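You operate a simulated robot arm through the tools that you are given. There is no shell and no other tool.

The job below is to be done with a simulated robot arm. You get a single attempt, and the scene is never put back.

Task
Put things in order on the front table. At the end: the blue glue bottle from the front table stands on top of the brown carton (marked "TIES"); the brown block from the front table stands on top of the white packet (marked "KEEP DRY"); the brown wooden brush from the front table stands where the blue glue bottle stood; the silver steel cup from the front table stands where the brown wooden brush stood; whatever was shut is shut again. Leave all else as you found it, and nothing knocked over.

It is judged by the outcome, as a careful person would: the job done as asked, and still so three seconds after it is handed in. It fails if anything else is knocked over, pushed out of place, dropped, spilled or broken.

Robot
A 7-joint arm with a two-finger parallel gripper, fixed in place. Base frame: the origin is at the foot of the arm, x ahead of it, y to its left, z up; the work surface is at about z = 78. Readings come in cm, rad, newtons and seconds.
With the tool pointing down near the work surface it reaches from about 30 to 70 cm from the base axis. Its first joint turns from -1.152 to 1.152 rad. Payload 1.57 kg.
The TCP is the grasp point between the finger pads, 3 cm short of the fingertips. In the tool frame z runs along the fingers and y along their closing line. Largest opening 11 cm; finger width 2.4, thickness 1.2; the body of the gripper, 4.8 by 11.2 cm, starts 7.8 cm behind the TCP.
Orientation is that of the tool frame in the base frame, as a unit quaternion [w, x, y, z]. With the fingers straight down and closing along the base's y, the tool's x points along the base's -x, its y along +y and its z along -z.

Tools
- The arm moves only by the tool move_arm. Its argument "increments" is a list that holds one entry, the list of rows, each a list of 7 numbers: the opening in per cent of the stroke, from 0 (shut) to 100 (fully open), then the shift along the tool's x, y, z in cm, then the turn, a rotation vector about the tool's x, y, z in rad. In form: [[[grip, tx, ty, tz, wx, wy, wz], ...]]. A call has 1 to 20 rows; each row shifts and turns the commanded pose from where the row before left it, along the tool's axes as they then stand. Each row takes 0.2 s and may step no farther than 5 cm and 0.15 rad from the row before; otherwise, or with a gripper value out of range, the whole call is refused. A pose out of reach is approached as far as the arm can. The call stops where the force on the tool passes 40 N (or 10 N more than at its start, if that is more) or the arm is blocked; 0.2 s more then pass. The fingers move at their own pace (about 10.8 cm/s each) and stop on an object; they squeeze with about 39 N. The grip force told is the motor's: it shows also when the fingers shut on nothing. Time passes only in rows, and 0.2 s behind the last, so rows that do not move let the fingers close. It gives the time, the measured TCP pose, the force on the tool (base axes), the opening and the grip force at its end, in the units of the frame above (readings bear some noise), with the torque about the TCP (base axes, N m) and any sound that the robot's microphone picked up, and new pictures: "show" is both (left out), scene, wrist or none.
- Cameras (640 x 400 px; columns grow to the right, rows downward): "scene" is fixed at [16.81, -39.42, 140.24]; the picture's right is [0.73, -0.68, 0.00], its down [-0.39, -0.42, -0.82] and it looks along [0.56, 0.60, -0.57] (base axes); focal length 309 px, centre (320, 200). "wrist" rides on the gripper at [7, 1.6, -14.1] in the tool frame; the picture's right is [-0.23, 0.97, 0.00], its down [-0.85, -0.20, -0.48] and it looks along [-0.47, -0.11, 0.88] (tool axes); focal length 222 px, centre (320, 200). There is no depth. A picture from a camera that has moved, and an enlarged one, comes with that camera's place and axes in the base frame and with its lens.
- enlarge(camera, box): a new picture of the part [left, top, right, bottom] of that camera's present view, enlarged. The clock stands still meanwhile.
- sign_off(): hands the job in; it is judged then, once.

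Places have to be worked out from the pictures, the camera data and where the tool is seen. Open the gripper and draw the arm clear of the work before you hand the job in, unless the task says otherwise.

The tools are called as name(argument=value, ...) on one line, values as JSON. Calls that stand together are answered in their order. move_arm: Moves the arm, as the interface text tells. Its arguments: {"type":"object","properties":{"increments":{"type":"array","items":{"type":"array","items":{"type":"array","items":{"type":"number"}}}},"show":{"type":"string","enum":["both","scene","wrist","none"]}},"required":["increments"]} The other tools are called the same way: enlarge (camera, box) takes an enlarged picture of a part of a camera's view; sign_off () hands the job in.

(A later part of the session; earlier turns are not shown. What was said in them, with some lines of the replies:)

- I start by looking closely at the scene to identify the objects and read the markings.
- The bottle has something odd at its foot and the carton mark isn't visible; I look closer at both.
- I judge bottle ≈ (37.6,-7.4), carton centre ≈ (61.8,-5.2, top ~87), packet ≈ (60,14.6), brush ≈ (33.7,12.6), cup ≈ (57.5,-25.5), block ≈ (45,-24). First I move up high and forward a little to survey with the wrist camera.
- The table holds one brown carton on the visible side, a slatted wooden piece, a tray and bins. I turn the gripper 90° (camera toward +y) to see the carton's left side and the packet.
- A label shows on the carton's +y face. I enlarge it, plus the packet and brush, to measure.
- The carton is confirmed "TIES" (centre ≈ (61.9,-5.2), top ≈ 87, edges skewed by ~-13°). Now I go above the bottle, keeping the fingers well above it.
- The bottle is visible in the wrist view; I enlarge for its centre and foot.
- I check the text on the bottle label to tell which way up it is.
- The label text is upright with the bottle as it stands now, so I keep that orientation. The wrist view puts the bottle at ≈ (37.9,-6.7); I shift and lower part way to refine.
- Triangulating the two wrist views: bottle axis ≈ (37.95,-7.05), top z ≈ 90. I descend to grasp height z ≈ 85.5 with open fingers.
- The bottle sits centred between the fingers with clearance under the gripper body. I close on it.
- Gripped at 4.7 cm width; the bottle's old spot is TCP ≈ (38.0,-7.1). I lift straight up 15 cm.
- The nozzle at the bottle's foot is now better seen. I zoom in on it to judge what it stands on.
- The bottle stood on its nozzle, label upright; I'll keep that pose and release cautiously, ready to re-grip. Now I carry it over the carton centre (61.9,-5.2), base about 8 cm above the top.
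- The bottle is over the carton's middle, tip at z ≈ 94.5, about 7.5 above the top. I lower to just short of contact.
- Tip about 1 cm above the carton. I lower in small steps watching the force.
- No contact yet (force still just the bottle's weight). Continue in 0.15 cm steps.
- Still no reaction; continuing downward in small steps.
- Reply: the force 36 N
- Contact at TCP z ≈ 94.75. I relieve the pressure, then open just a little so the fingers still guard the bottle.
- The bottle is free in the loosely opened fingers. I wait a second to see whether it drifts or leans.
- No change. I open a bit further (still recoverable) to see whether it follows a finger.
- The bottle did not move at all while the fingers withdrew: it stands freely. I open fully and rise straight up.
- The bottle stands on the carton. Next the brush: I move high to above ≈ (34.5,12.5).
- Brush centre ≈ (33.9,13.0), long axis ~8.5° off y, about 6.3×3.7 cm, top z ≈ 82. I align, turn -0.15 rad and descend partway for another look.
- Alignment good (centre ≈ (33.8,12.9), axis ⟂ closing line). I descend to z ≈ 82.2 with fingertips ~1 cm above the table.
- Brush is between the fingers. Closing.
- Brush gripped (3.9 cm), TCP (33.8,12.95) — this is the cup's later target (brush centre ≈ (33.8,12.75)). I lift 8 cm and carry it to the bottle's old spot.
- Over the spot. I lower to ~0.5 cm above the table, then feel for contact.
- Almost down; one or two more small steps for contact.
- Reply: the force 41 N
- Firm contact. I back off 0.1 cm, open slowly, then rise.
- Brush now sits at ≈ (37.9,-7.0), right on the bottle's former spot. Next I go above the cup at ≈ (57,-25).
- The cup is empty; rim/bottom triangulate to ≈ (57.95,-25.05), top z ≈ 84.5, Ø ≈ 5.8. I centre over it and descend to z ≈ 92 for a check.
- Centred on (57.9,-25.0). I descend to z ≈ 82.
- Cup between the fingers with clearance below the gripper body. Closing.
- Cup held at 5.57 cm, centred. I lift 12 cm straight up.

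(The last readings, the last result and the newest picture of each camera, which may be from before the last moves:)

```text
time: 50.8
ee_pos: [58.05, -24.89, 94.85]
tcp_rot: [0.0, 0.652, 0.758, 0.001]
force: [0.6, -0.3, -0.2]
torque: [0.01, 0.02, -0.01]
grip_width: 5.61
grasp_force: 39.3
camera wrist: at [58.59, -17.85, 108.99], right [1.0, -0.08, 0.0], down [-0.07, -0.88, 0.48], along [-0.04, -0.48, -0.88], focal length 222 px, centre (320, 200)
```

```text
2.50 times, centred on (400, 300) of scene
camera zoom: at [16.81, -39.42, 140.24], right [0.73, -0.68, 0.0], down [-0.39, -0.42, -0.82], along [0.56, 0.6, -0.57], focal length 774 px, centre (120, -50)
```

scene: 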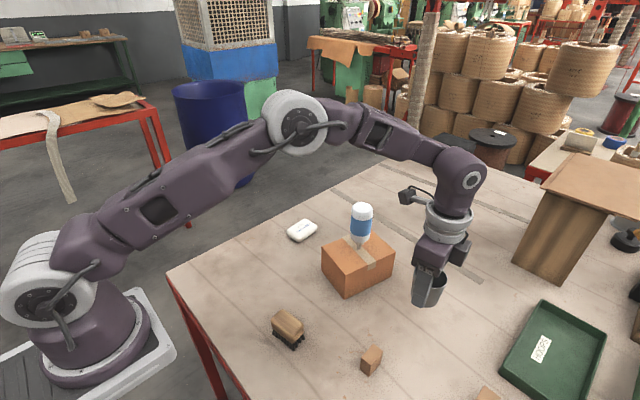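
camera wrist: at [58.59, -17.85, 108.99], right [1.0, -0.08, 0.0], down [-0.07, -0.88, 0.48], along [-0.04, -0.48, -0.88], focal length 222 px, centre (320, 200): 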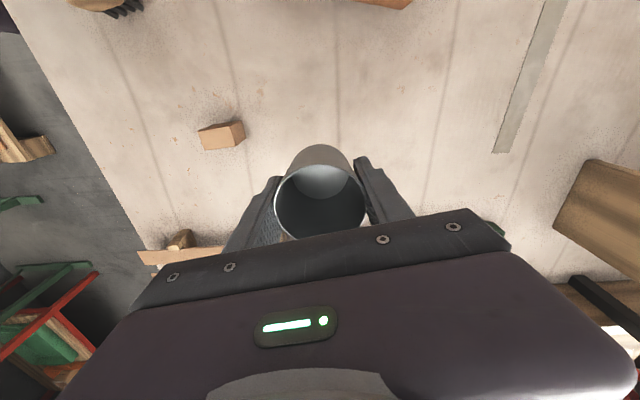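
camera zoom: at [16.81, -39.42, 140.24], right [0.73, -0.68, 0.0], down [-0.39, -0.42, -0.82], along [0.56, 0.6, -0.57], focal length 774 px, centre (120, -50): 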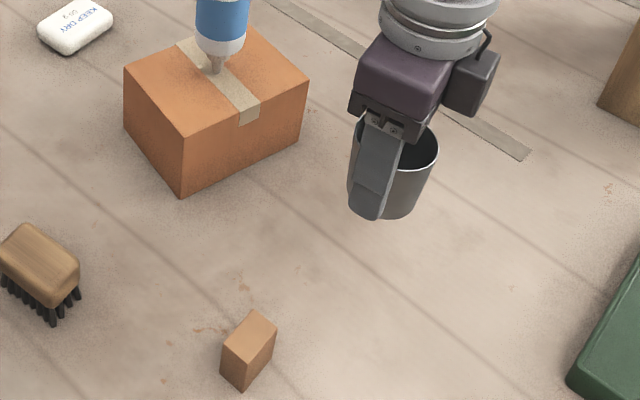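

Cup is secure and upright. I carry it on a straight line passing well inside of the bottle to above the brush's old spot (33.8,12.75).

move_arm(increments=[[[30, 1.2, -1.2, 0, 0, 0, 0], [30, 2.6, -1.6, 0, 0, 0, 0], [30, 3, -1.5, 0, 0, 0, 0], [30, 3, -1.5, 0, 0, 0, 0], [30, 3, -1.5, 0, 0, 0, 0], [30, 3, -1.4, 0, 0, 0, 0], [30, 3, -1.2, 0, 0, 0, 0], [30, 3, -1.2, 0, 0, 0, 0], [30, 3, -1.2, 0, 0, 0, 0], [30, 3, -1.2, 0, 0, 0, 0], [30, 3, -1.2, 0, 0, 0, 0], [30, 3, -1.2, 0, 0, 0, 0], [30, 3, -1.2, 0, 0, 0, 0], [30, 2.6, -0.9, 0, 0, 0, 0], [30, 1.4, -0.3, 0, 0, 0, 0], [30, 0, 0, 0, 0, 0, 0], [30, 0, 0, 0, 0, 0, 0]]])

enlarge(camera="scene", box=[160, 200, 300, 340])

```text
time: 54.4
ee_pos: [33.76, 12.59, 94.65]
tcp_rot: [0.0, 0.652, 0.759, 0.0]
force: [-0.1, -0.5, -0.4]
torque: [0.05, 0.02, 0.0]
grip_width: 5.6
grasp_force: 39.3
camera wrist: at [34.33, 19.7, 108.86], right [1.0, -0.08, 0.0], down [-0.07, -0.88, 0.48], along [-0.04, -0.48, -0.88], focal length 222 px, centre (320, 200)
```

scene: 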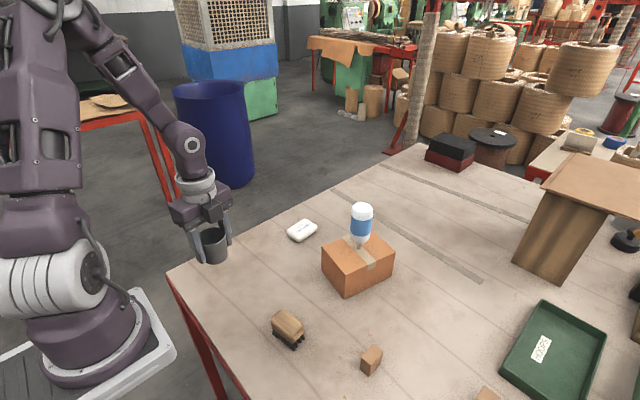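
wrist: 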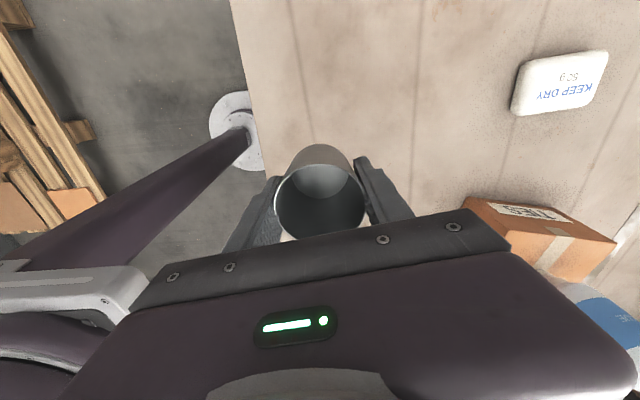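

```text
2.86 times, centred on (230, 270) of scene
camera zoom: at [16.81, -39.42, 140.24], right [0.73, -0.68, 0.0], down [-0.39, -0.42, -0.82], along [0.56, 0.6, -0.57], focal length 884 px, centre (577, 0)
```

zoom: 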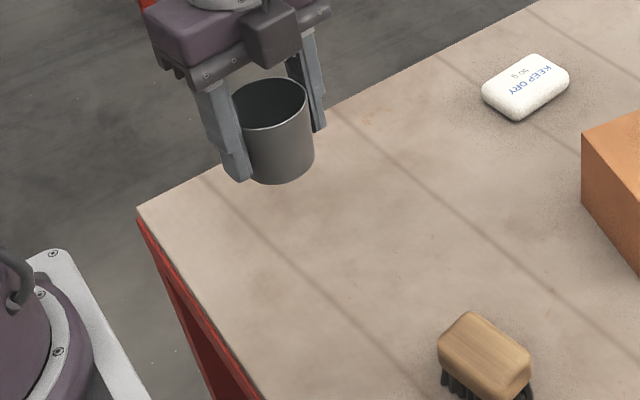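

Over the target. I lower to about 0.5 cm above the table.

move_arm(increments=[[[30, 0.12, 0, 2, 0, 0, 0], [30, 0, 0, 2.5, 0, 0, 0], [30, 0, 0, 2.5, 0, 0, 0], [30, 0, 0, 2.5, 0, 0, 0], [30, 0, 0, 1.7, 0, 0, 0], [30, 0, 0, 0.7, 0, 0, 0], [30, 0, 0, 0, 0, 0, 0]]], show="none")

move_arm(increments=[[[30, 0, 0, 0.15, 0, 0, 0], [30, 0, 0, 0, 0, 0, 0]]], show="none")

move_arm(increments=[[[30, 0, 0, 0.15, 0, 0, 0], [30, 0, 0, 0, 0, 0, 0]]], show="none")

```text
time: 56.0
ee_pos: [33.95, 12.76, 82.84]
tcp_rot: [0.0, 0.652, 0.758, 0.0]
force: [-0.5, -0.2, -0.4]
torque: [-0.01, -0.03, 0.02]
grip_width: 5.6
grasp_force: 38.9
```

```text
time: 56.6
ee_pos: [33.88, 12.69, 82.64]
tcp_rot: [0.0, 0.653, 0.757, 0.0]
force: [-0.6, -1.0, -0.5]
torque: [-0.02, -0.02, -0.02]
grip_width: 5.59
grasp_force: 39.2
```

```text
time: 57.2
ee_pos: [33.67, 12.89, 82.43]
tcp_rot: [0.0, 0.652, 0.758, -0.001]
force: [0.1, 0.7, -0.8]
torque: [0.02, -0.03, 0.01]
grip_width: 5.59
grasp_force: 38.9
```

Still free; continue in 0.12 cm steps.

move_arm(increments=[[[30, 0, 0, 0.12, 0, 0, 0], [30, 0, 0, 0, 0, 0, 0]]], show="none")

move_arm(increments=[[[30, 0, 0, 0.1, 0, 0, 0], [30, 0, 0, 0, 0, 0, 0]]], show="scene")

```text
time: 57.8
ee_pos: [33.84, 12.8, 82.37]
tcp_rot: [0.0, 0.652, 0.758, -0.001]
force: [0.1, 0.2, -0.1]
torque: [0.03, 0.04, -0.01]
grip_width: 5.59
grasp_force: 38.7
```

```text
time: 58.4
ee_pos: [33.86, 12.82, 82.15]
tcp_rot: [0.0, 0.652, 0.758, 0.0]
force: [-0.2, -0.7, -0.4]
torque: [-0.02, 0.01, 0.02]
grip_width: 5.59
grasp_force: 38.8
```

scene: 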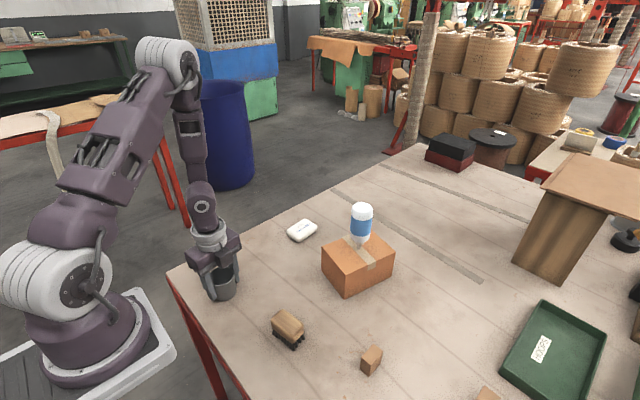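

Very close to the original grip height; two more fine steps.

move_arm(increments=[[[30, 0, 0, 0.08, 0, 0, 0], [30, 0, 0, 0, 0, 0, 0]]], show="none")

enlarge(camera="scene", box=[180, 240, 260, 310])

```text
time: 59.0
ee_pos: [33.8, 12.82, 82.23]
tcp_rot: [0.001, 0.652, 0.758, 0.0]
force: [-0.5, -0.2, 9.9]
torque: [0.0, -0.04, -0.04]
grip_width: 5.57
grasp_force: 39.1
```

```text
5.71 times, centred on (220, 275) of scene
camera zoom: at [16.8, -39.42, 140.24], right [0.73, -0.68, 0.0], down [-0.39, -0.42, -0.82], along [0.56, 0.6, -0.57], focal length 1768 px, centre (891, -229)
```

zoom: 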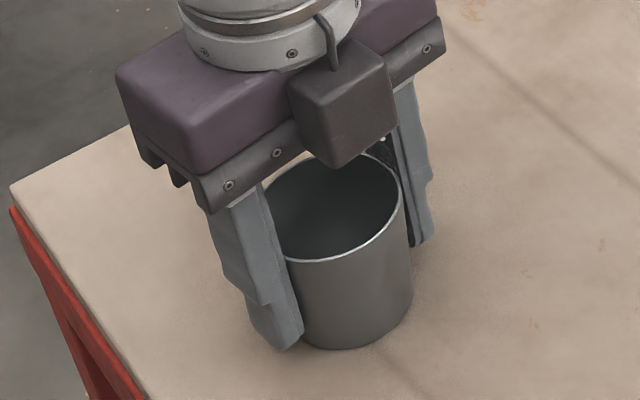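

Gentle contact (10 N). I open slowly and rise.

move_arm(increments=[[[52, 0, 0, -0.03, 0, 0, 0], [55, 0, 0, 0, 0, 0, 0], [65, 0, 0, 0, 0, 0, 0], [100, 0, 0, 0, 0, 0, 0], [100, 0, 0, 0, 0, 0, 0], [100, 0, 0, -1, 0, 0, 0], [100, 0, 0, -3, 0, 0, 0], [100, 0, 0, -4, 0, 0, 0], [100, 0, 0, -4, 0, 0, 0], [100, 0, 0, -4, 0, 0, 0], [100, 0, 0, -4, 0, 0, 0], [100, 0, 0, 0, 0, 0, 0]]])

enlarge(camera="scene", box=[160, 200, 300, 340])

enlarge(camera="wrist", box=[220, 80, 420, 220])

```text
time: 61.6
ee_pos: [33.79, 13.08, 102.12]
tcp_rot: [0.0, 0.652, 0.758, 0.0]
force: [0.3, 0.7, -0.8]
torque: [-0.04, -0.01, -0.01]
grip_width: 11.01
grasp_force: 0.1
camera wrist: at [34.4, 20.12, 116.34], right [1.0, -0.08, 0.0], down [-0.07, -0.88, 0.48], along [-0.04, -0.48, -0.88], focal length 222 px, centre (320, 200)
```

scene: 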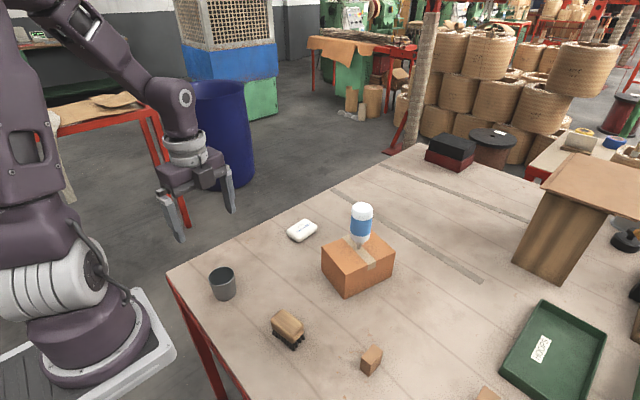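
wrist: 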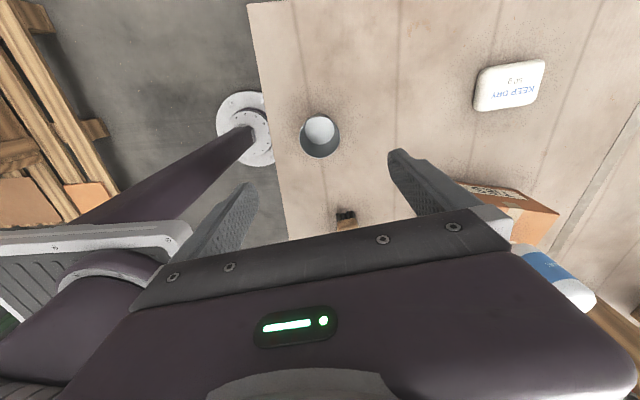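

```text
2.86 times, centred on (230, 270) of scene
camera zoom: at [16.81, -39.42, 140.24], right [0.73, -0.68, 0.0], down [-0.39, -0.42, -0.82], along [0.56, 0.6, -0.57], focal length 884 px, centre (577, 0)
```

zoom: 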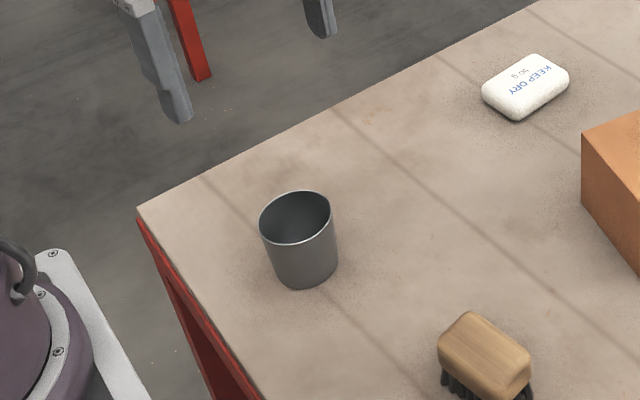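

```text
2.86 times, centred on (320, 150) of wrist
camera zoom: at [34.4, 20.12, 116.34], right [1.0, -0.08, 0.0], down [-0.07, -0.88, 0.48], along [-0.04, -0.48, -0.88], focal length 635 px, centre (320, 343)
```

zoom: 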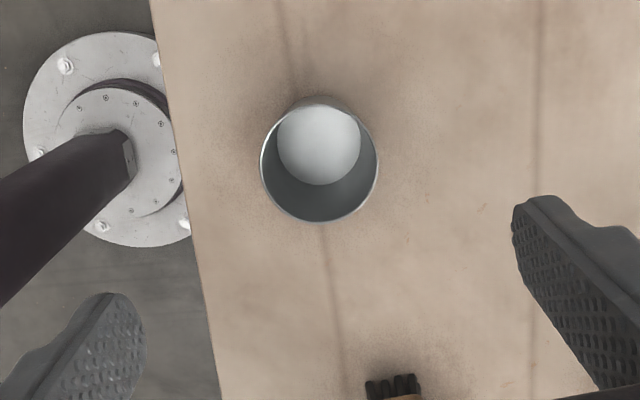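

Cup stands on the brush's old spot. Before fetching the block, I look at the packet from above to measure it.

move_arm(increments=[[[100, -0.12, 3.03, 0, 0, 0, 0], [100, -0.12, 3.03, 0, 0, 0, 0], [100, -0.12, 3.03, 0, 0, 0, 0], [100, -0.12, 3.03, 0, 0, 0, 0], [100, -0.12, 3.03, 0, 0, 0, 0], [100, -0.12, 3.03, 0, 0, 0, 0], [100, -0.12, 3.03, 0, 0, 0, 0], [100, -0.12, 3.03, 0, 0, 0, 0], [100, -0.12, 3.03, 0, 0, 0, 0], [100, 0, 0, 0, 0, 0, 0], [100, 0, 0, 0, 0, 0, 0]]])

enlarge(camera="wrist", box=[260, 60, 388, 160])

```text
time: 64.0
ee_pos: [61.12, 15.87, 102.27]
tcp_rot: [-0.001, 0.652, 0.758, -0.001]
force: [0.2, -0.8, -0.4]
torque: [0.0, 0.01, -0.06]
grip_width: 11.0
grasp_force: 0.0
camera wrist: at [61.66, 22.97, 116.42], right [1.0, -0.08, 0.0], down [-0.07, -0.88, 0.48], along [-0.04, -0.48, -0.88], focal length 222 px, centre (320, 200)
```

scene: 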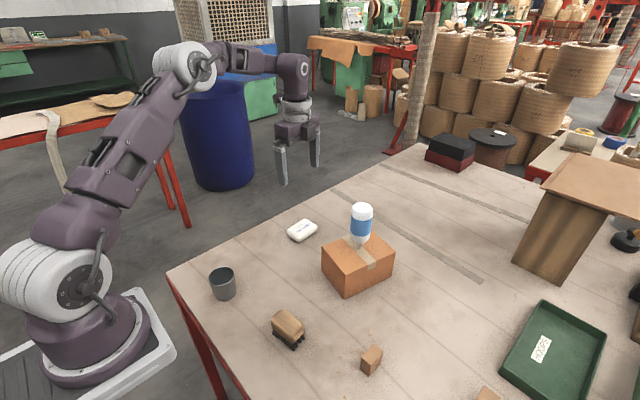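
wrist: 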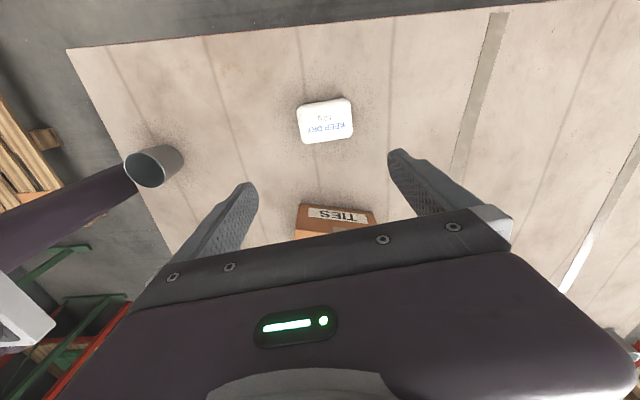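

```text
4.00 times, centred on (324, 110) of wrist
camera zoom: at [61.66, 22.97, 116.42], right [1.0, -0.08, 0.0], down [-0.07, -0.88, 0.48], along [-0.04, -0.48, -0.88], focal length 888 px, centre (304, 560)
```

zoom: 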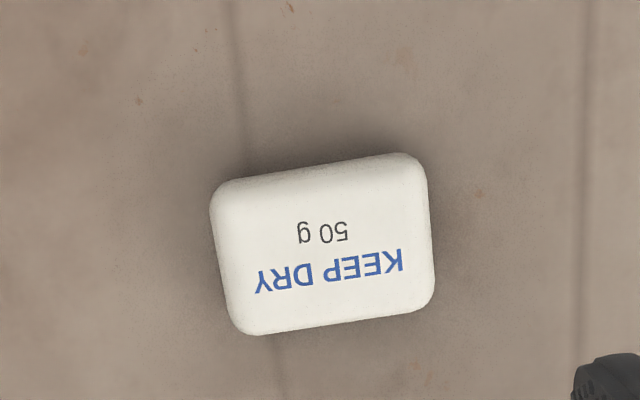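

Packet centre ≈ (61.9,17.1), ~8.2×5.7 cm, long side along x, top ~80–80.5. The block's top triangulates to ≈ (45.9,-23.2,82.1), ~4×2.8×4 cm, turned ~8° — already matching my gripper's angle. I go there, pulling back in x first to keep clear of the bottle.

move_arm(increments=[[[100, 0.145, -3.18, -0.5, 0, 0, 0], [100, 0.145, -3.18, -0.5, 0, 0, 0], [100, 0.145, -3.18, -0.5, 0, 0, 0], [100, 0.145, -3.18, -0.5, 0, 0, 0], [100, 0.145, -3.18, 0, 0, 0, 0], [100, 0.145, -3.18, 0, 0, 0, 0], [100, -3.35, -0.505, 0, 0, 0, 0], [100, -3.35, -0.505, 0, 0, 0, 0], [100, -3.35, -0.505, 0, 0, 0, 0], [100, -3.35, -0.505, 0, 0, 0, 0], [100, -3.35, -0.505, 0, 0, 0, 0], [100, -3.35, -0.505, 0, 0, 0, 0], [100, -3.35, -0.505, 0, 0, 0, 0], [100, -3.35, -0.505, 0, 0, 0, 0], [100, -3.35, -0.505, 0, 0, 0, 0], [100, -3.35, -0.505, 0, 0, 0, 0], [100, -1.5, 1.6, 1.5, 0, 0, 0], [100, -1.5, 1.6, 1.5, 0, 0, 0], [100, 0, 0, 0, 0, 0, 0], [100, 0, 0, 0, 0, 0, 0]]])

enlarge(camera="wrist", box=[260, 80, 388, 180])

enlarge(camera="scene", box=[340, 320, 404, 390])

```text
time: 68.2
ee_pos: [45.85, -22.48, 101.19]
tcp_rot: [0.0, 0.652, 0.758, 0.0]
force: [-0.8, 0.0, 0.2]
torque: [-0.03, -0.04, 0.0]
grip_width: 11.01
grasp_force: 0.0
camera wrist: at [46.36, -15.47, 115.41], right [1.0, -0.08, 0.0], down [-0.07, -0.88, 0.48], along [-0.04, -0.48, -0.88], focal length 222 px, centre (320, 200)
```

scene: 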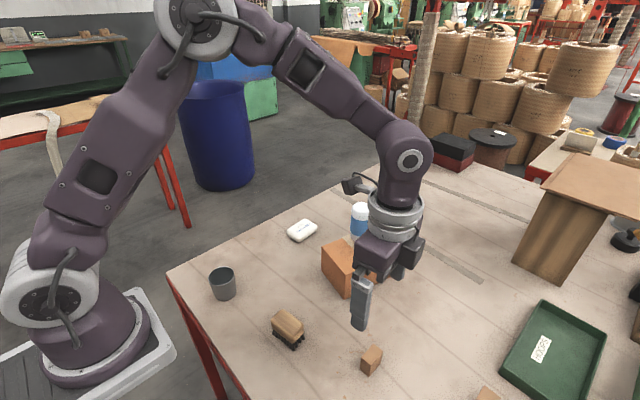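
wrist: 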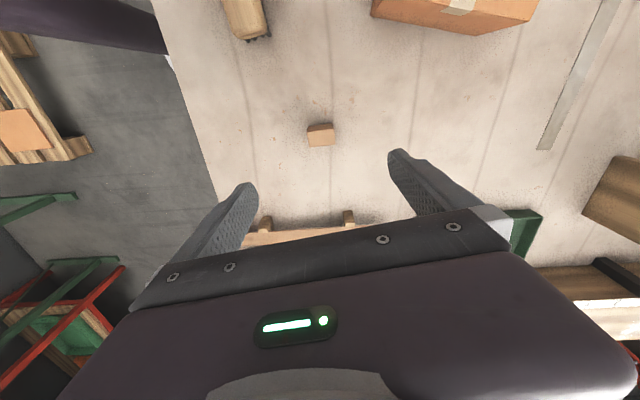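

```text
4.00 times, centred on (324, 130) of wrist
camera zoom: at [46.36, -15.47, 115.41], right [1.0, -0.08, 0.0], down [-0.07, -0.88, 0.48], along [-0.04, -0.48, -0.88], focal length 888 px, centre (304, 480)
```

zoom: 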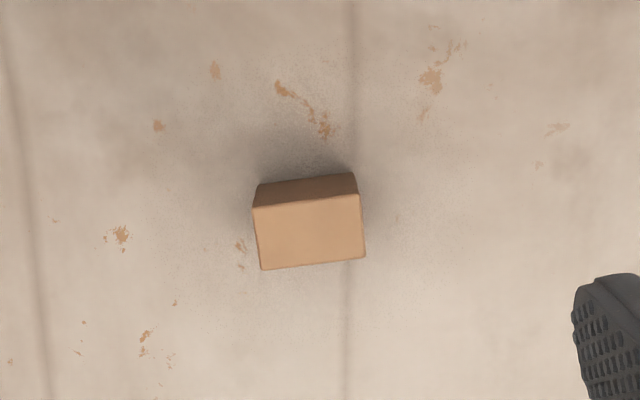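

```text
5.71 times, centred on (372, 355) of scene
camera zoom: at [16.81, -39.42, 140.24], right [0.73, -0.68, 0.0], down [-0.39, -0.42, -0.82], along [0.56, 0.6, -0.57], focal length 1768 px, centre (23, -686)
```

zoom: 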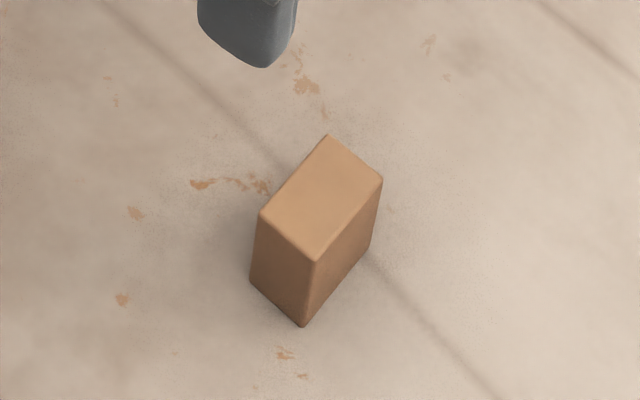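

Block: centre (45.9,-23.2), 3.9×2.3 footprint, turned only ~2.5°. I rotate the gripper to match, centre, and descend to z ≈ 91 for a check.

move_arm(increments=[[[100, 0, 0, 0, 0, 0, 0.105], [100, -0.72, 0.02, 2, 0, 0, 0], [100, 0, 0, 3, 0, 0, 0], [100, 0, 0, 3, 0, 0, 0], [100, 0, 0, 2, 0, 0, 0], [100, 0, 0, 0, 0, 0, 0]]])

enlarge(camera="wrist", box=[220, 80, 420, 220])

```text
time: 69.6
ee_pos: [45.91, -23.23, 91.21]
tcp_rot: [0.0, 0.691, 0.723, -0.001]
force: [0.0, 0.0, -0.2]
torque: [-0.01, -0.01, -0.02]
grip_width: 11.03
grasp_force: 0.0
camera wrist: at [47.17, -16.25, 105.39], right [0.98, -0.18, 0.0], down [-0.16, -0.86, 0.48], along [-0.09, -0.47, -0.88], focal length 222 px, centre (320, 200)
```

scene: 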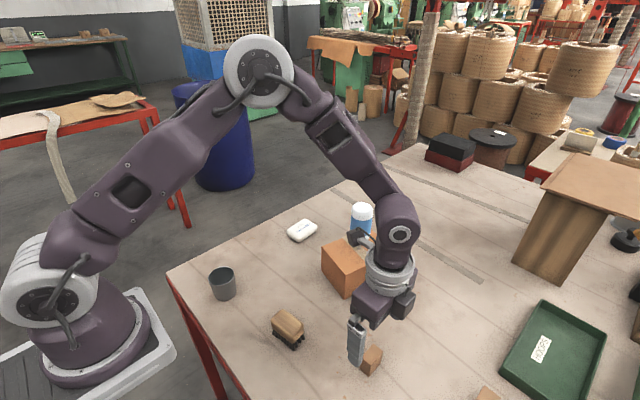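
wrist: 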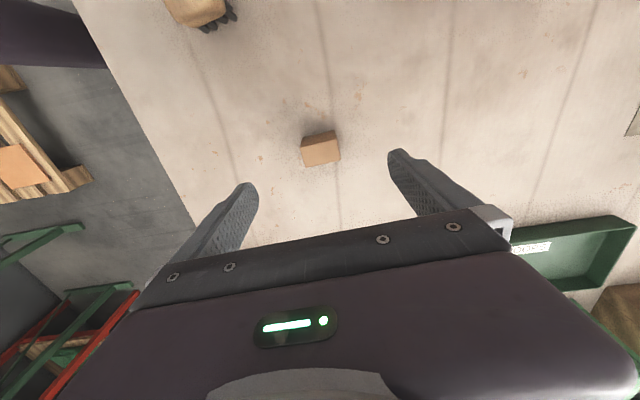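

```text
2.86 times, centred on (320, 150) of wrist
camera zoom: at [47.17, -16.25, 105.39], right [0.98, -0.18, 0.0], down [-0.16, -0.86, 0.48], along [-0.09, -0.47, -0.88], focal length 635 px, centre (320, 343)
```

zoom: 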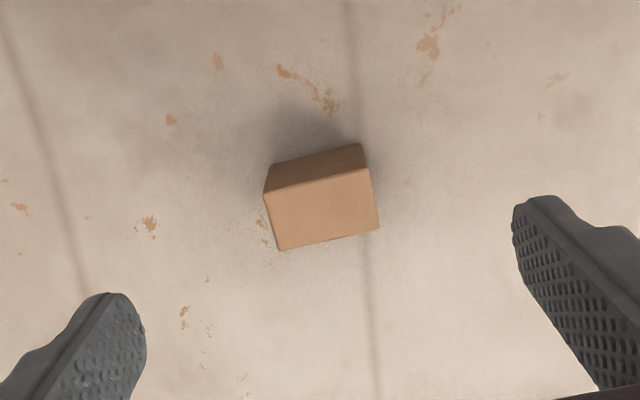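

Aligned and centred. I descend to z ≈ 82.2 and check, then close.

move_arm(increments=[[[100, 0, 0, 2.5, 0, 0, 0], [100, 0, 0, 2.5, 0, 0, 0], [100, 0, 0, 2.5, 0, 0, 0], [100, 0, 0, 1.4, 0, 0, 0], [100, 0, 0, 0, 0, 0, 0]]])

enlarge(camera="wrist", box=[220, 100, 420, 240])

enlarge(camera="scene", box=[320, 290, 420, 390])

```text
time: 70.8
ee_pos: [45.75, -23.11, 82.3]
tcp_rot: [-0.001, 0.691, 0.722, 0.0]
force: [1.0, 0.0, 0.0]
torque: [0.0, 0.01, -0.04]
grip_width: 11.01
grasp_force: 0.1
camera wrist: at [47.05, -16.24, 96.5], right [0.98, -0.18, 0.0], down [-0.16, -0.86, 0.48], along [-0.09, -0.47, -0.88], focal length 222 px, centre (320, 200)
```

scene: 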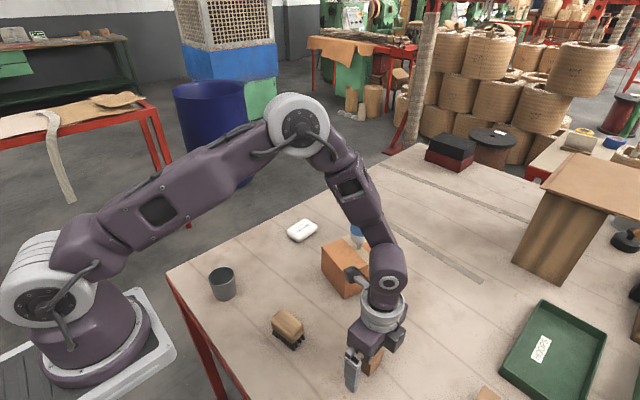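
wrist: 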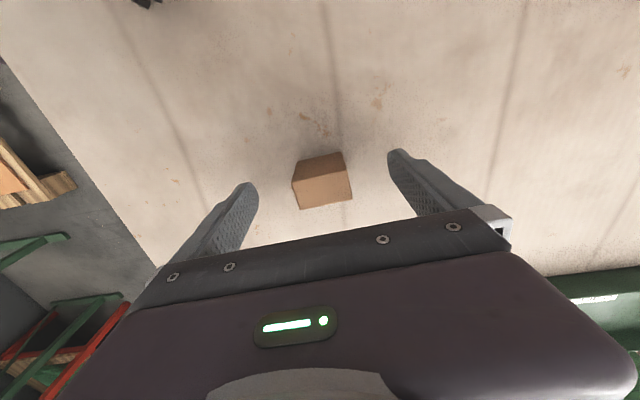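

```text
2.86 times, centred on (320, 170) of wrist
camera zoom: at [47.05, -16.24, 96.5], right [0.98, -0.18, 0.0], down [-0.16, -0.86, 0.48], along [-0.09, -0.47, -0.88], focal length 635 px, centre (320, 286)
```

zoom: 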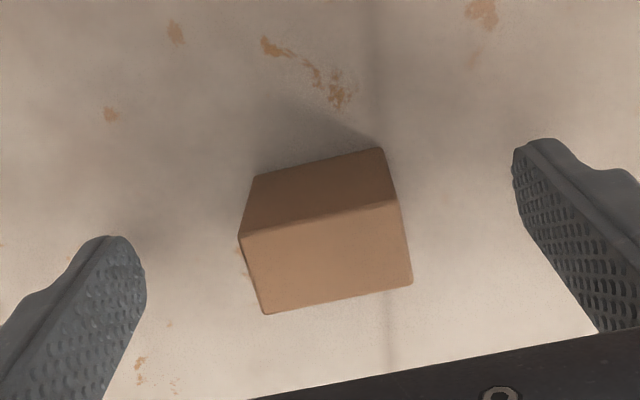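

```text
4.00 times, centred on (370, 340) of scene
camera zoom: at [16.81, -39.42, 140.24], right [0.73, -0.68, 0.0], down [-0.39, -0.42, -0.82], along [0.56, 0.6, -0.57], focal length 1238 px, centre (120, -360)
```

zoom: 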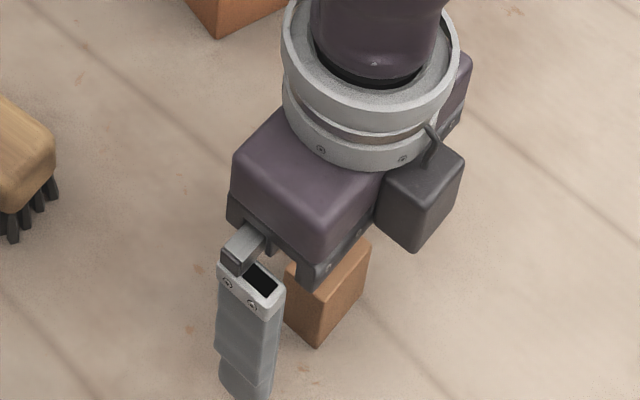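

Block centred between the fingers. Closing.

move_arm(increments=[[[45, 0, 0, 0, 0, 0, 0], [30, 0, 0, 0, 0, 0, 0], [22, 0, 0, 0, 0, 0, 0], [20, 0, 0, 0, 0, 0, 0], [20, 0, 0, 0, 0, 0, 0]]])

enlarge(camera="wrist", box=[220, 100, 420, 240])

```text
time: 72.0
ee_pos: [45.64, -23.16, 82.23]
tcp_rot: [0.0, 0.691, 0.723, -0.001]
force: [0.0, -0.7, 0.1]
torque: [-0.06, 0.0, 0.02]
grip_width: 3.86
grasp_force: 39.0
camera wrist: at [47.05, -16.25, 96.52], right [0.98, -0.18, 0.0], down [-0.16, -0.86, 0.48], along [-0.09, -0.47, -0.88], focal length 222 px, centre (320, 200)
```

scene: 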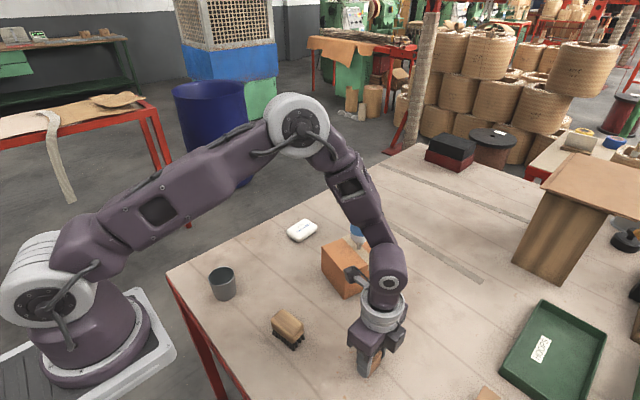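
wrist: 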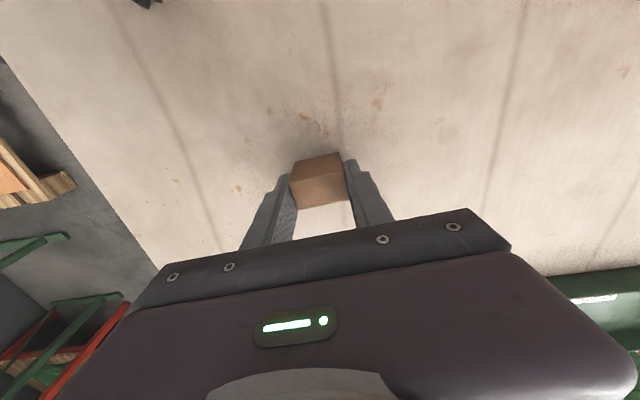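

```text
2.86 times, centred on (320, 170) of wrist
camera zoom: at [47.05, -16.25, 96.52], right [0.98, -0.18, 0.0], down [-0.16, -0.86, 0.48], along [-0.09, -0.47, -0.88], focal length 635 px, centre (320, 286)
```

zoom: 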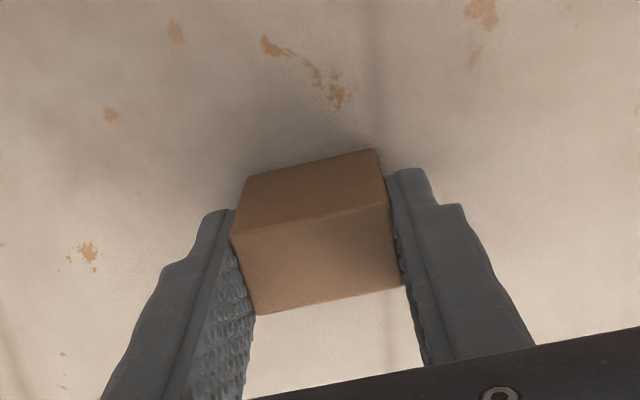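

Block held (3.86 cm). I lift 16 cm straight up.

move_arm(increments=[[[20, 0, 0, -1, 0, 0, 0], [20, 0, 0, -3, 0, 0, 0], [20, 0, 0, -4, 0, 0, 0], [20, 0, 0, -4, 0, 0, 0], [20, 0, 0, -4, 0, 0, 0], [20, 0, 0, 0, 0, 0, 0]]], show="scene")

move_arm(increments=[[[20, 1.5, 0.05, 0, 0, 0, 0], [20, 3, 0.06, 0, 0, 0, 0], [20, 3, 0.06, 0, 0, 0, 0], [20, 3, 0.06, 0, 0, 0, 0], [20, 3, 0.06, 0, 0, 0, 0], [20, 3, 0.06, 0, 0, 0, 0], [20, 3, 0.06, 0, 0, 0, 0], [20, 3, 0.06, 0, 0, 0, 0], [20, 3, 0.06, 0, 0, 0, 0], [20, 3, 0.06, 0, 0, 0, 0], [20, 2.65, 0.03, 0, 0, 0, 0], [20, 1.39, 2, 0, 0, 0, 0], [20, 1.39, 3, 0, 0, 0, 0], [20, 1.39, 3, 0, 0, 0, 0], [20, 1.39, 3, 0, 0, 0, 0], [20, 1.39, 3, 0, 0, 0, 0], [20, 1.0, 2, 0, 0, 0, 0], [20, 0.38, 1.3, 0, 0, 0, 0], [20, 0, 0, 0, 0, 0, 0], [20, 0, 0, 0, 0, 0, 0]]])

enlarge(camera="wrist", box=[220, 60, 420, 240])

enlarge(camera="scene", box=[240, 120, 400, 280])

```text
time: 73.4
ee_pos: [45.59, -23.27, 98.37]
tcp_rot: [0.0, 0.691, 0.723, 0.0]
force: [-0.3, 1.1, -0.4]
torque: [0.01, 0.0, -0.03]
grip_width: 3.87
grasp_force: 38.7
```

scene: 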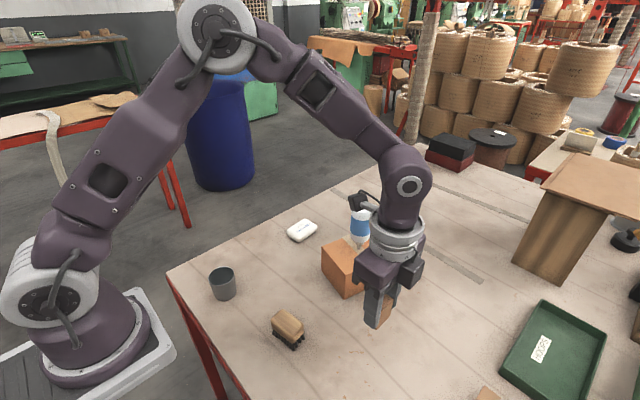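

```text
time: 77.6
ee_pos: [61.82, 16.87, 98.32]
tcp_rot: [0.001, 0.69, 0.724, 0.0]
force: [0.2, 0.7, -0.7]
torque: [0.06, -0.01, 0.0]
grip_width: 3.87
grasp_force: 39.3
camera wrist: at [63.03, 23.77, 112.4], right [0.98, -0.18, 0.0], down [-0.16, -0.86, 0.48], along [-0.09, -0.47, -0.88], focal length 222 px, centre (320, 200)
```

scene: 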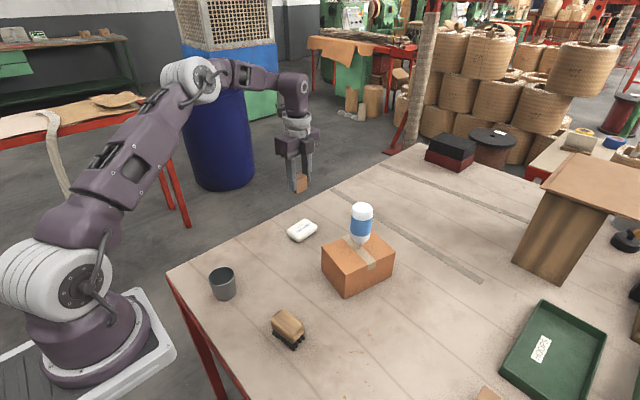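
wrist: 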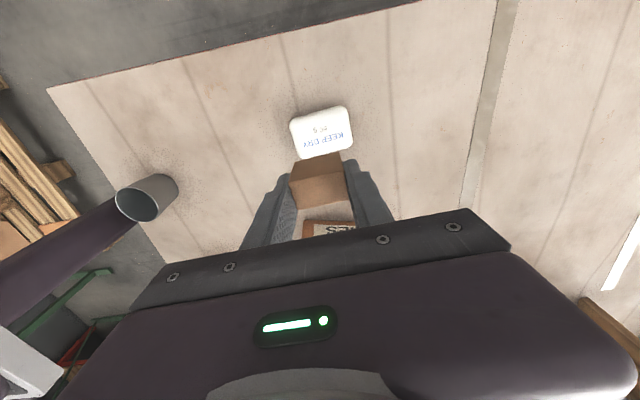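

```text
2.22 times, centred on (320, 150) of wrist
camera zoom: at [63.03, 23.77, 112.4], right [0.98, -0.18, 0.0], down [-0.16, -0.86, 0.48], along [-0.09, -0.47, -0.88], focal length 494 px, centre (320, 311)
```

zoom: 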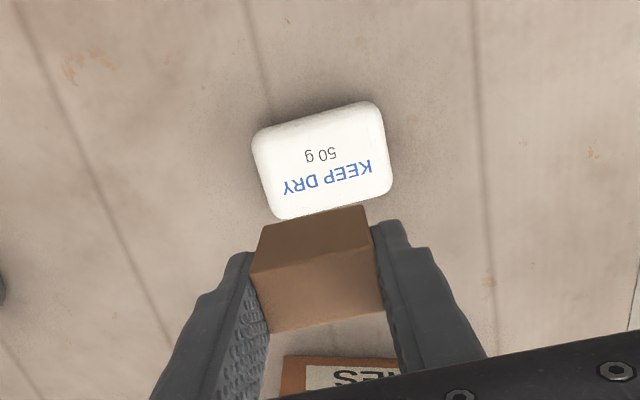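

```text
2.50 times, centred on (320, 200) of scene
camera zoom: at [16.81, -39.42, 140.24], right [0.73, -0.68, 0.0], down [-0.39, -0.42, -0.82], along [0.56, 0.6, -0.57], focal length 774 px, centre (320, 200)
```

zoom: 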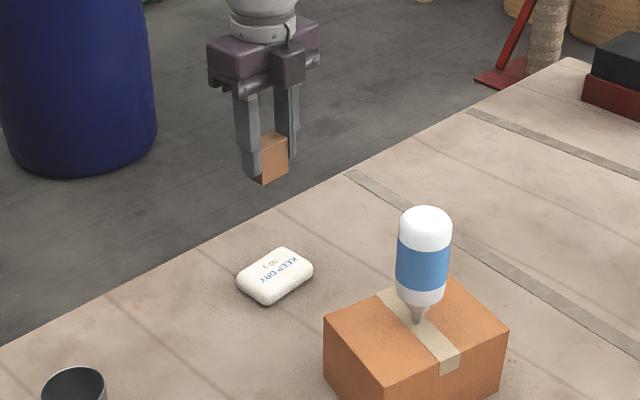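

Packet centre confirmed ≈ (61.85,17.15), aligned with the block. I nudge +0.25 in y and lower to about 1.5–2 cm above the packet.

move_arm(increments=[[[20, 0.25, 0.03, 2, 0, 0, 0], [20, 0, 0, 3, 0, 0, 0], [20, 0, 0, 3, 0, 0, 0], [20, 0, 0, 2.5, 0, 0, 0], [20, 0, 0, 1, 0, 0, 0], [20, 0, 0, 0, 0, 0, 0]]])

enlarge(camera="wrist", box=[220, 60, 420, 240])

enlarge(camera="scene", box=[260, 190, 340, 260])

```text
time: 79.0
ee_pos: [61.79, 17.18, 86.76]
tcp_rot: [0.0, 0.691, 0.723, 0.0]
force: [0.6, -0.6, -0.3]
torque: [0.02, 0.01, 0.04]
grip_width: 3.89
grasp_force: 38.8
camera wrist: at [63.05, 24.13, 100.92], right [0.98, -0.18, 0.0], down [-0.16, -0.86, 0.48], along [-0.09, -0.47, -0.88], focal length 222 px, centre (320, 200)
```

scene: 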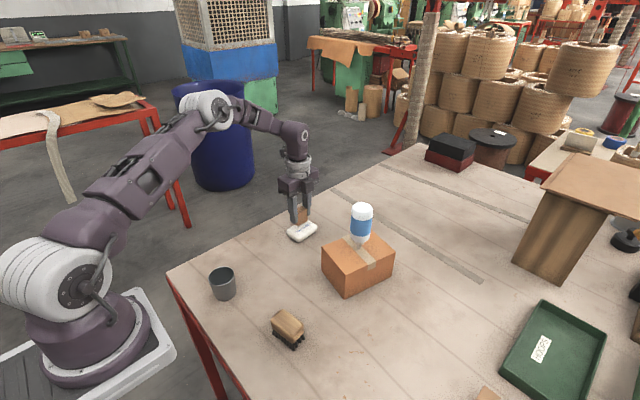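
wrist: 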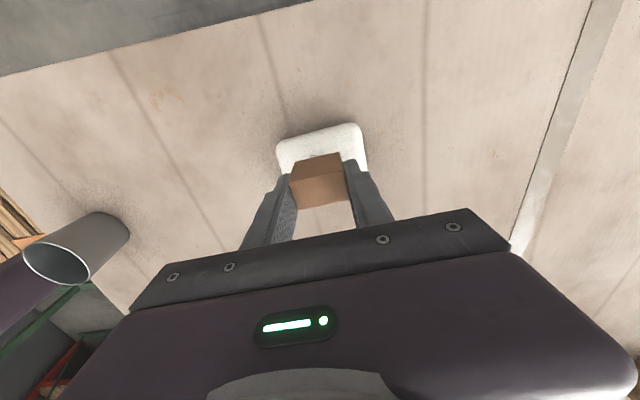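

```text
2.22 times, centred on (320, 150) of wrist
camera zoom: at [63.05, 24.13, 100.92], right [0.98, -0.18, 0.0], down [-0.16, -0.86, 0.48], along [-0.09, -0.47, -0.88], focal length 494 px, centre (320, 311)
```

zoom: 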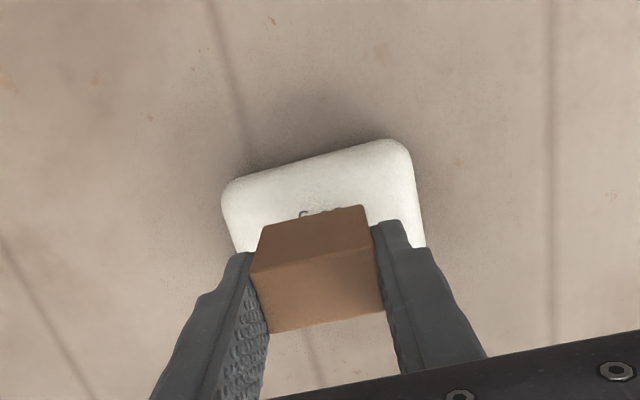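

```text
5.71 times, centred on (300, 225) of scene
camera zoom: at [16.81, -39.42, 140.24], right [0.73, -0.68, 0.0], down [-0.39, -0.42, -0.82], along [0.56, 0.6, -0.57], focal length 1768 px, centre (434, 57)
```

zoom: 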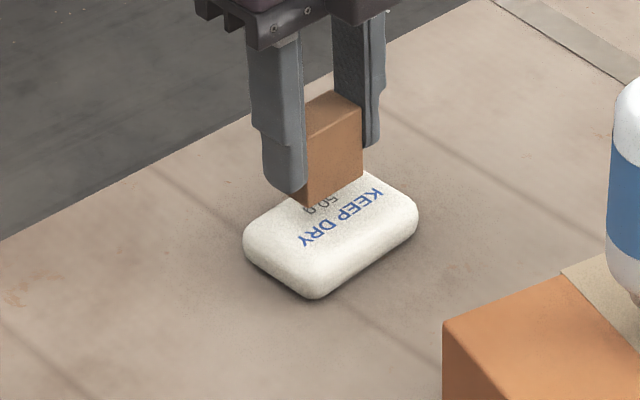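

Block hangs ~2 cm above the packet. I lower another 1.5 cm and recheck.

move_arm(increments=[[[20, 0, 0, 1, 0, 0, 0], [20, 0, 0, 0.5, 0, 0, 0], [20, 0, 0, 0, 0, 0, 0]]], show="none")

enlarge(camera="scene", box=[270, 195, 334, 255])

enlarge(camera="wrist", box=[240, 100, 400, 240])

```text
time: 79.8
ee_pos: [61.79, 17.16, 85.3]
tcp_rot: [0.0, 0.691, 0.723, 0.0]
force: [0.0, -0.4, -0.6]
torque: [0.02, 0.03, 0.0]
grip_width: 3.9
grasp_force: 39.1
```

```text
6.67 times, centred on (302, 225) of scene
camera zoom: at [16.81, -39.42, 140.24], right [0.73, -0.68, 0.0], down [-0.39, -0.42, -0.82], along [0.56, 0.6, -0.57], focal length 2063 px, centre (440, 33)
```

zoom: 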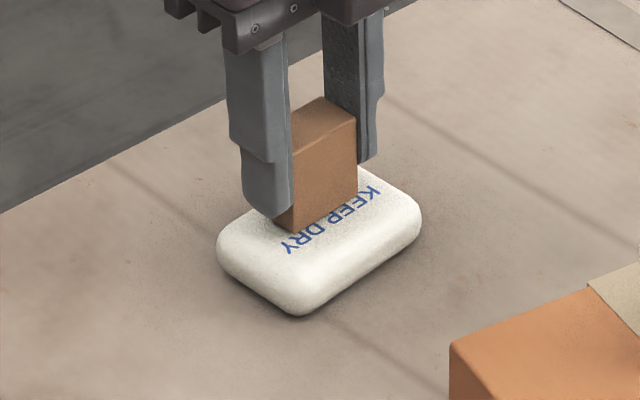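

```text
2.86 times, centred on (320, 170) of wrist
camera zoom: at [63.12, 24.2, 99.47], right [0.98, -0.18, 0.0], down [-0.16, -0.86, 0.48], along [-0.09, -0.47, -0.88], focal length 635 px, centre (320, 286)
```

zoom: 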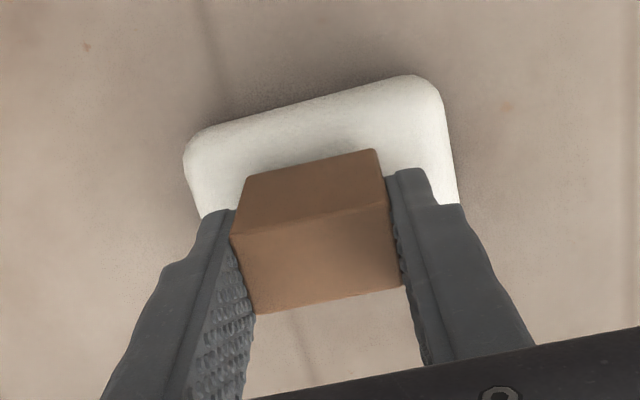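

Comparing edges, the packet centre is ≈ (62.0,16.85), so the block is ~0.4 cm too far in +y. I correct that and lower in small steps.

move_arm(increments=[[[20, -0.4, 0.15, 0, 0, 0, 0], [20, 0, 0, 0.2, 0, 0, 0], [20, 0, 0, 0, 0, 0, 0]]], show="none")

move_arm(increments=[[[20, 0, 0, 0.15, 0, 0, 0], [20, 0, 0, 0, 0, 0, 0]]], show="none")

move_arm(increments=[[[20, 0, 0, 0.12, 0, 0, 0], [20, 0, 0, 0, 0, 0, 0]]], show="none")

enlarge(camera="scene", box=[270, 195, 334, 255])

```text
time: 80.6
ee_pos: [61.95, 16.95, 85.17]
tcp_rot: [0.0, 0.691, 0.723, 0.001]
force: [-0.5, 0.4, -1.4]
torque: [-0.01, 0.04, -0.02]
grip_width: 3.9
grasp_force: 38.9
```

```text
time: 81.2
ee_pos: [62.0, 16.96, 85.02]
tcp_rot: [0.0, 0.69, 0.723, 0.0]
force: [-0.6, 0.3, 1.1]
torque: [0.01, 0.01, -0.01]
grip_width: 3.87
grasp_force: 39.1
```

```text
time: 81.8
ee_pos: [62.01, 16.86, 84.93]
tcp_rot: [0.0, 0.691, 0.723, 0.0]
force: [-3.7, 1.5, 14.5]
torque: [0.12, 0.2, 0.03]
grip_width: 3.89
grasp_force: 38.8
```

```text
6.67 times, centred on (302, 225) of scene
camera zoom: at [16.78, -39.42, 140.24], right [0.73, -0.68, 0.0], down [-0.39, -0.42, -0.82], along [0.56, 0.6, -0.57], focal length 2063 px, centre (440, 33)
```

zoom: 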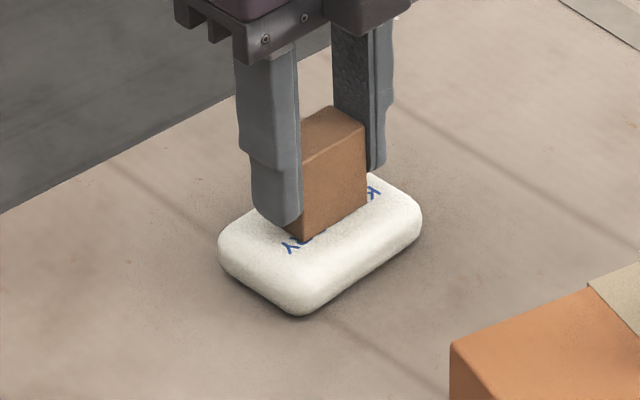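

Contact at ~14 N; the block sits centred on the packet. I relieve slightly, open in stages and rise.

move_arm(increments=[[[20, 0, 0, -0.08, 0, 0, 0], [20, 0, 0, 0, 0, 0, 0], [38, 0, 0, 0, 0, 0, 0], [40, 0, 0, 0, 0, 0, 0], [45, 0, 0, 0, 0, 0, 0], [60, 0, 0, 0, 0, 0, 0], [70, 0, 0, 0, 0, 0, 0]]])

enlarge(camera="scene", box=[270, 195, 334, 255])

```text
time: 83.4
ee_pos: [62.04, 16.71, 84.75]
tcp_rot: [0.0, 0.691, 0.723, 0.0]
force: [0.6, 0.3, -0.3]
torque: [-0.03, -0.01, -0.02]
grip_width: 7.66
grasp_force: 0.0
camera wrist: at [63.29, 23.75, 99.09], right [0.98, -0.18, 0.0], down [-0.16, -0.86, 0.48], along [-0.09, -0.47, -0.88], focal length 222 px, centre (320, 200)
```

scene: 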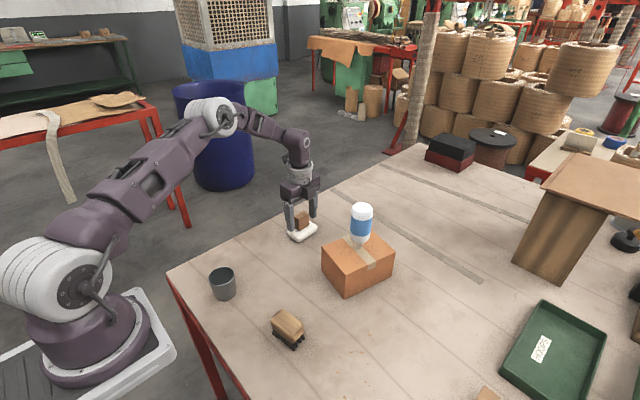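
wrist: 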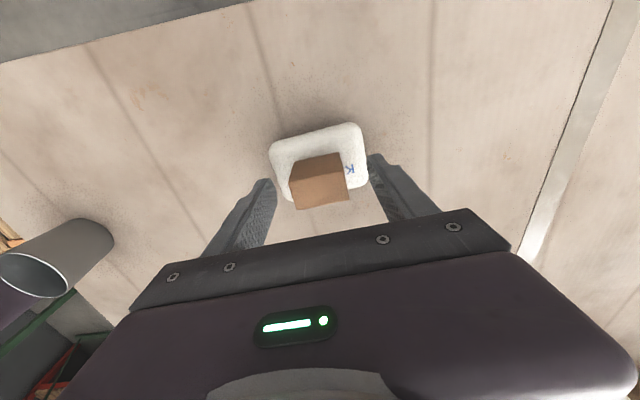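

```text
6.67 times, centred on (302, 225) of scene
camera zoom: at [16.81, -39.42, 140.24], right [0.73, -0.68, 0.0], down [-0.39, -0.42, -0.82], along [0.56, 0.6, -0.57], focal length 2063 px, centre (440, 33)
```

zoom: 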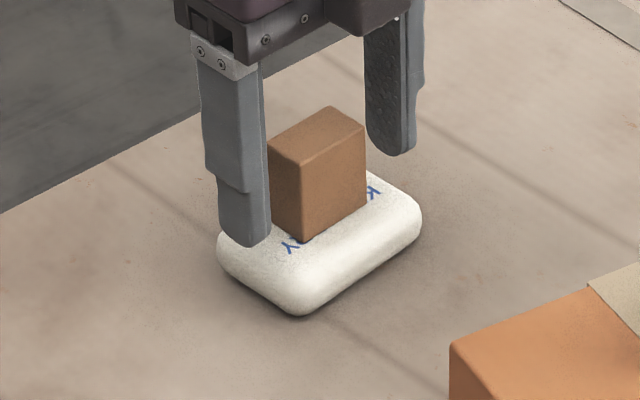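

The block stands flat and centred on the packet. I rise straight up and draw the arm back clear.

move_arm(increments=[[[80, 0, 0, -1, 0, 0, 0], [80, 0, 0, -3, 0, 0, 0], [80, 0, 0, -4, 0, 0, 0], [80, 0, 0, -4, 0, 0, 0], [80, 0, 0, -4, 0, 0, 0], [100, 0, 0, -4, 0, 0, 0], [100, 0, 0, -4, 0, 0, 0], [100, 0, -4, -2, 0, 0, 0], [100, 0, -4, -2, 0, 0, 0], [100, 0, -4, -2, 0, 0, 0], [100, 0, -4, -1, 0, 0, 0], [100, 0, -4, 0, 0, 0, 0], [100, 0, -4, 0, 0, 0, 0], [100, 0, 0, 0, 0, 0, 0], [100, 0, 0, 0, 0, 0, 0]]])

enlarge(camera="scene", box=[180, 180, 440, 390])

enlarge(camera="scene", box=[400, 100, 640, 400])

```text
time: 86.6
ee_pos: [38.21, 15.73, 115.72]
tcp_rot: [0.0, 0.691, 0.723, 0.0]
force: [-0.2, 0.3, 0.4]
torque: [0.0, 0.01, 0.02]
grip_width: 10.98
grasp_force: 0.1
camera wrist: at [39.42, 22.67, 129.87], right [0.98, -0.18, 0.0], down [-0.16, -0.86, 0.48], along [-0.09, -0.47, -0.88], focal length 222 px, centre (320, 200)
```

scene: 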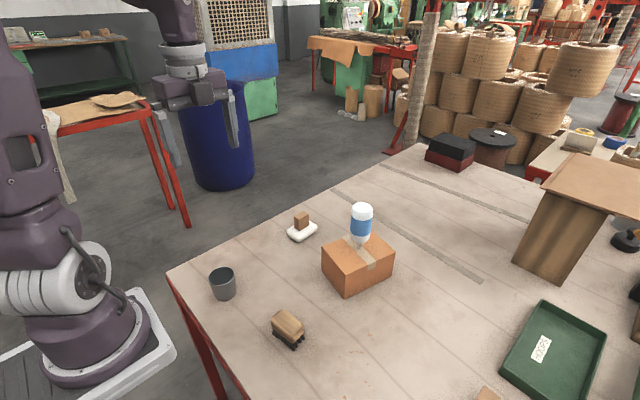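
wrist: 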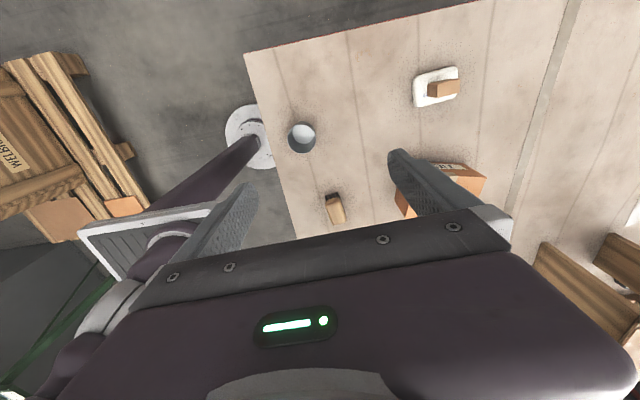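

```text
1.90 times, centred on (310, 285) of scene
camera zoom: at [16.81, -39.42, 140.24], right [0.73, -0.68, 0.0], down [-0.39, -0.42, -0.82], along [0.56, 0.6, -0.57], focal length 589 px, centre (339, 38)
```

zoom: 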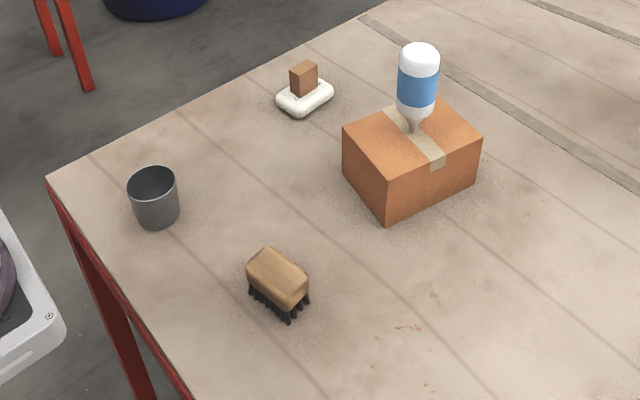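

```text
1.33 times, centred on (520, 250) of scene
camera zoom: at [16.81, -39.42, 140.24], right [0.73, -0.68, 0.0], down [-0.39, -0.42, -0.82], along [0.56, 0.6, -0.57], focal length 413 px, centre (53, 133)
```

zoom: 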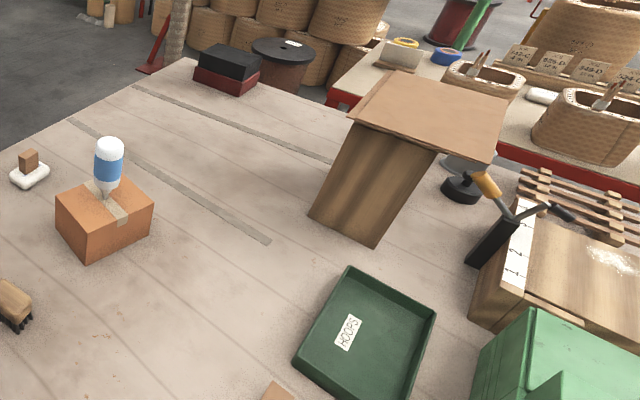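

All four objects stand where asked, nothing else moved, nothing was opened, and the arm is clear with the gripper open. I hand the job in.

sign_off()

```text
The job is handed in.
```

All four moves are done and the job is handed in. The last pictures showed everything standing and nothing else moved or knocked over.

- **Blue glue bottle:** it stands near the middle of the top of the "TIES" carton. It balances on its nozzle, the same way up as I found it. It did not shift when I let go.
- **Brown wooden brush:** it stands where the bottle was, within about 0.2 cm by my measurement.
- **Silver steel cup:** it stands where the brush was, also within a few millimetres.
- **Brown block:** it stands flat and centred on the "KEEP DRY" packet.

I opened nothing, so there was nothing to shut again. The gripper is open, and the arm is drawn back and raised well above the table.
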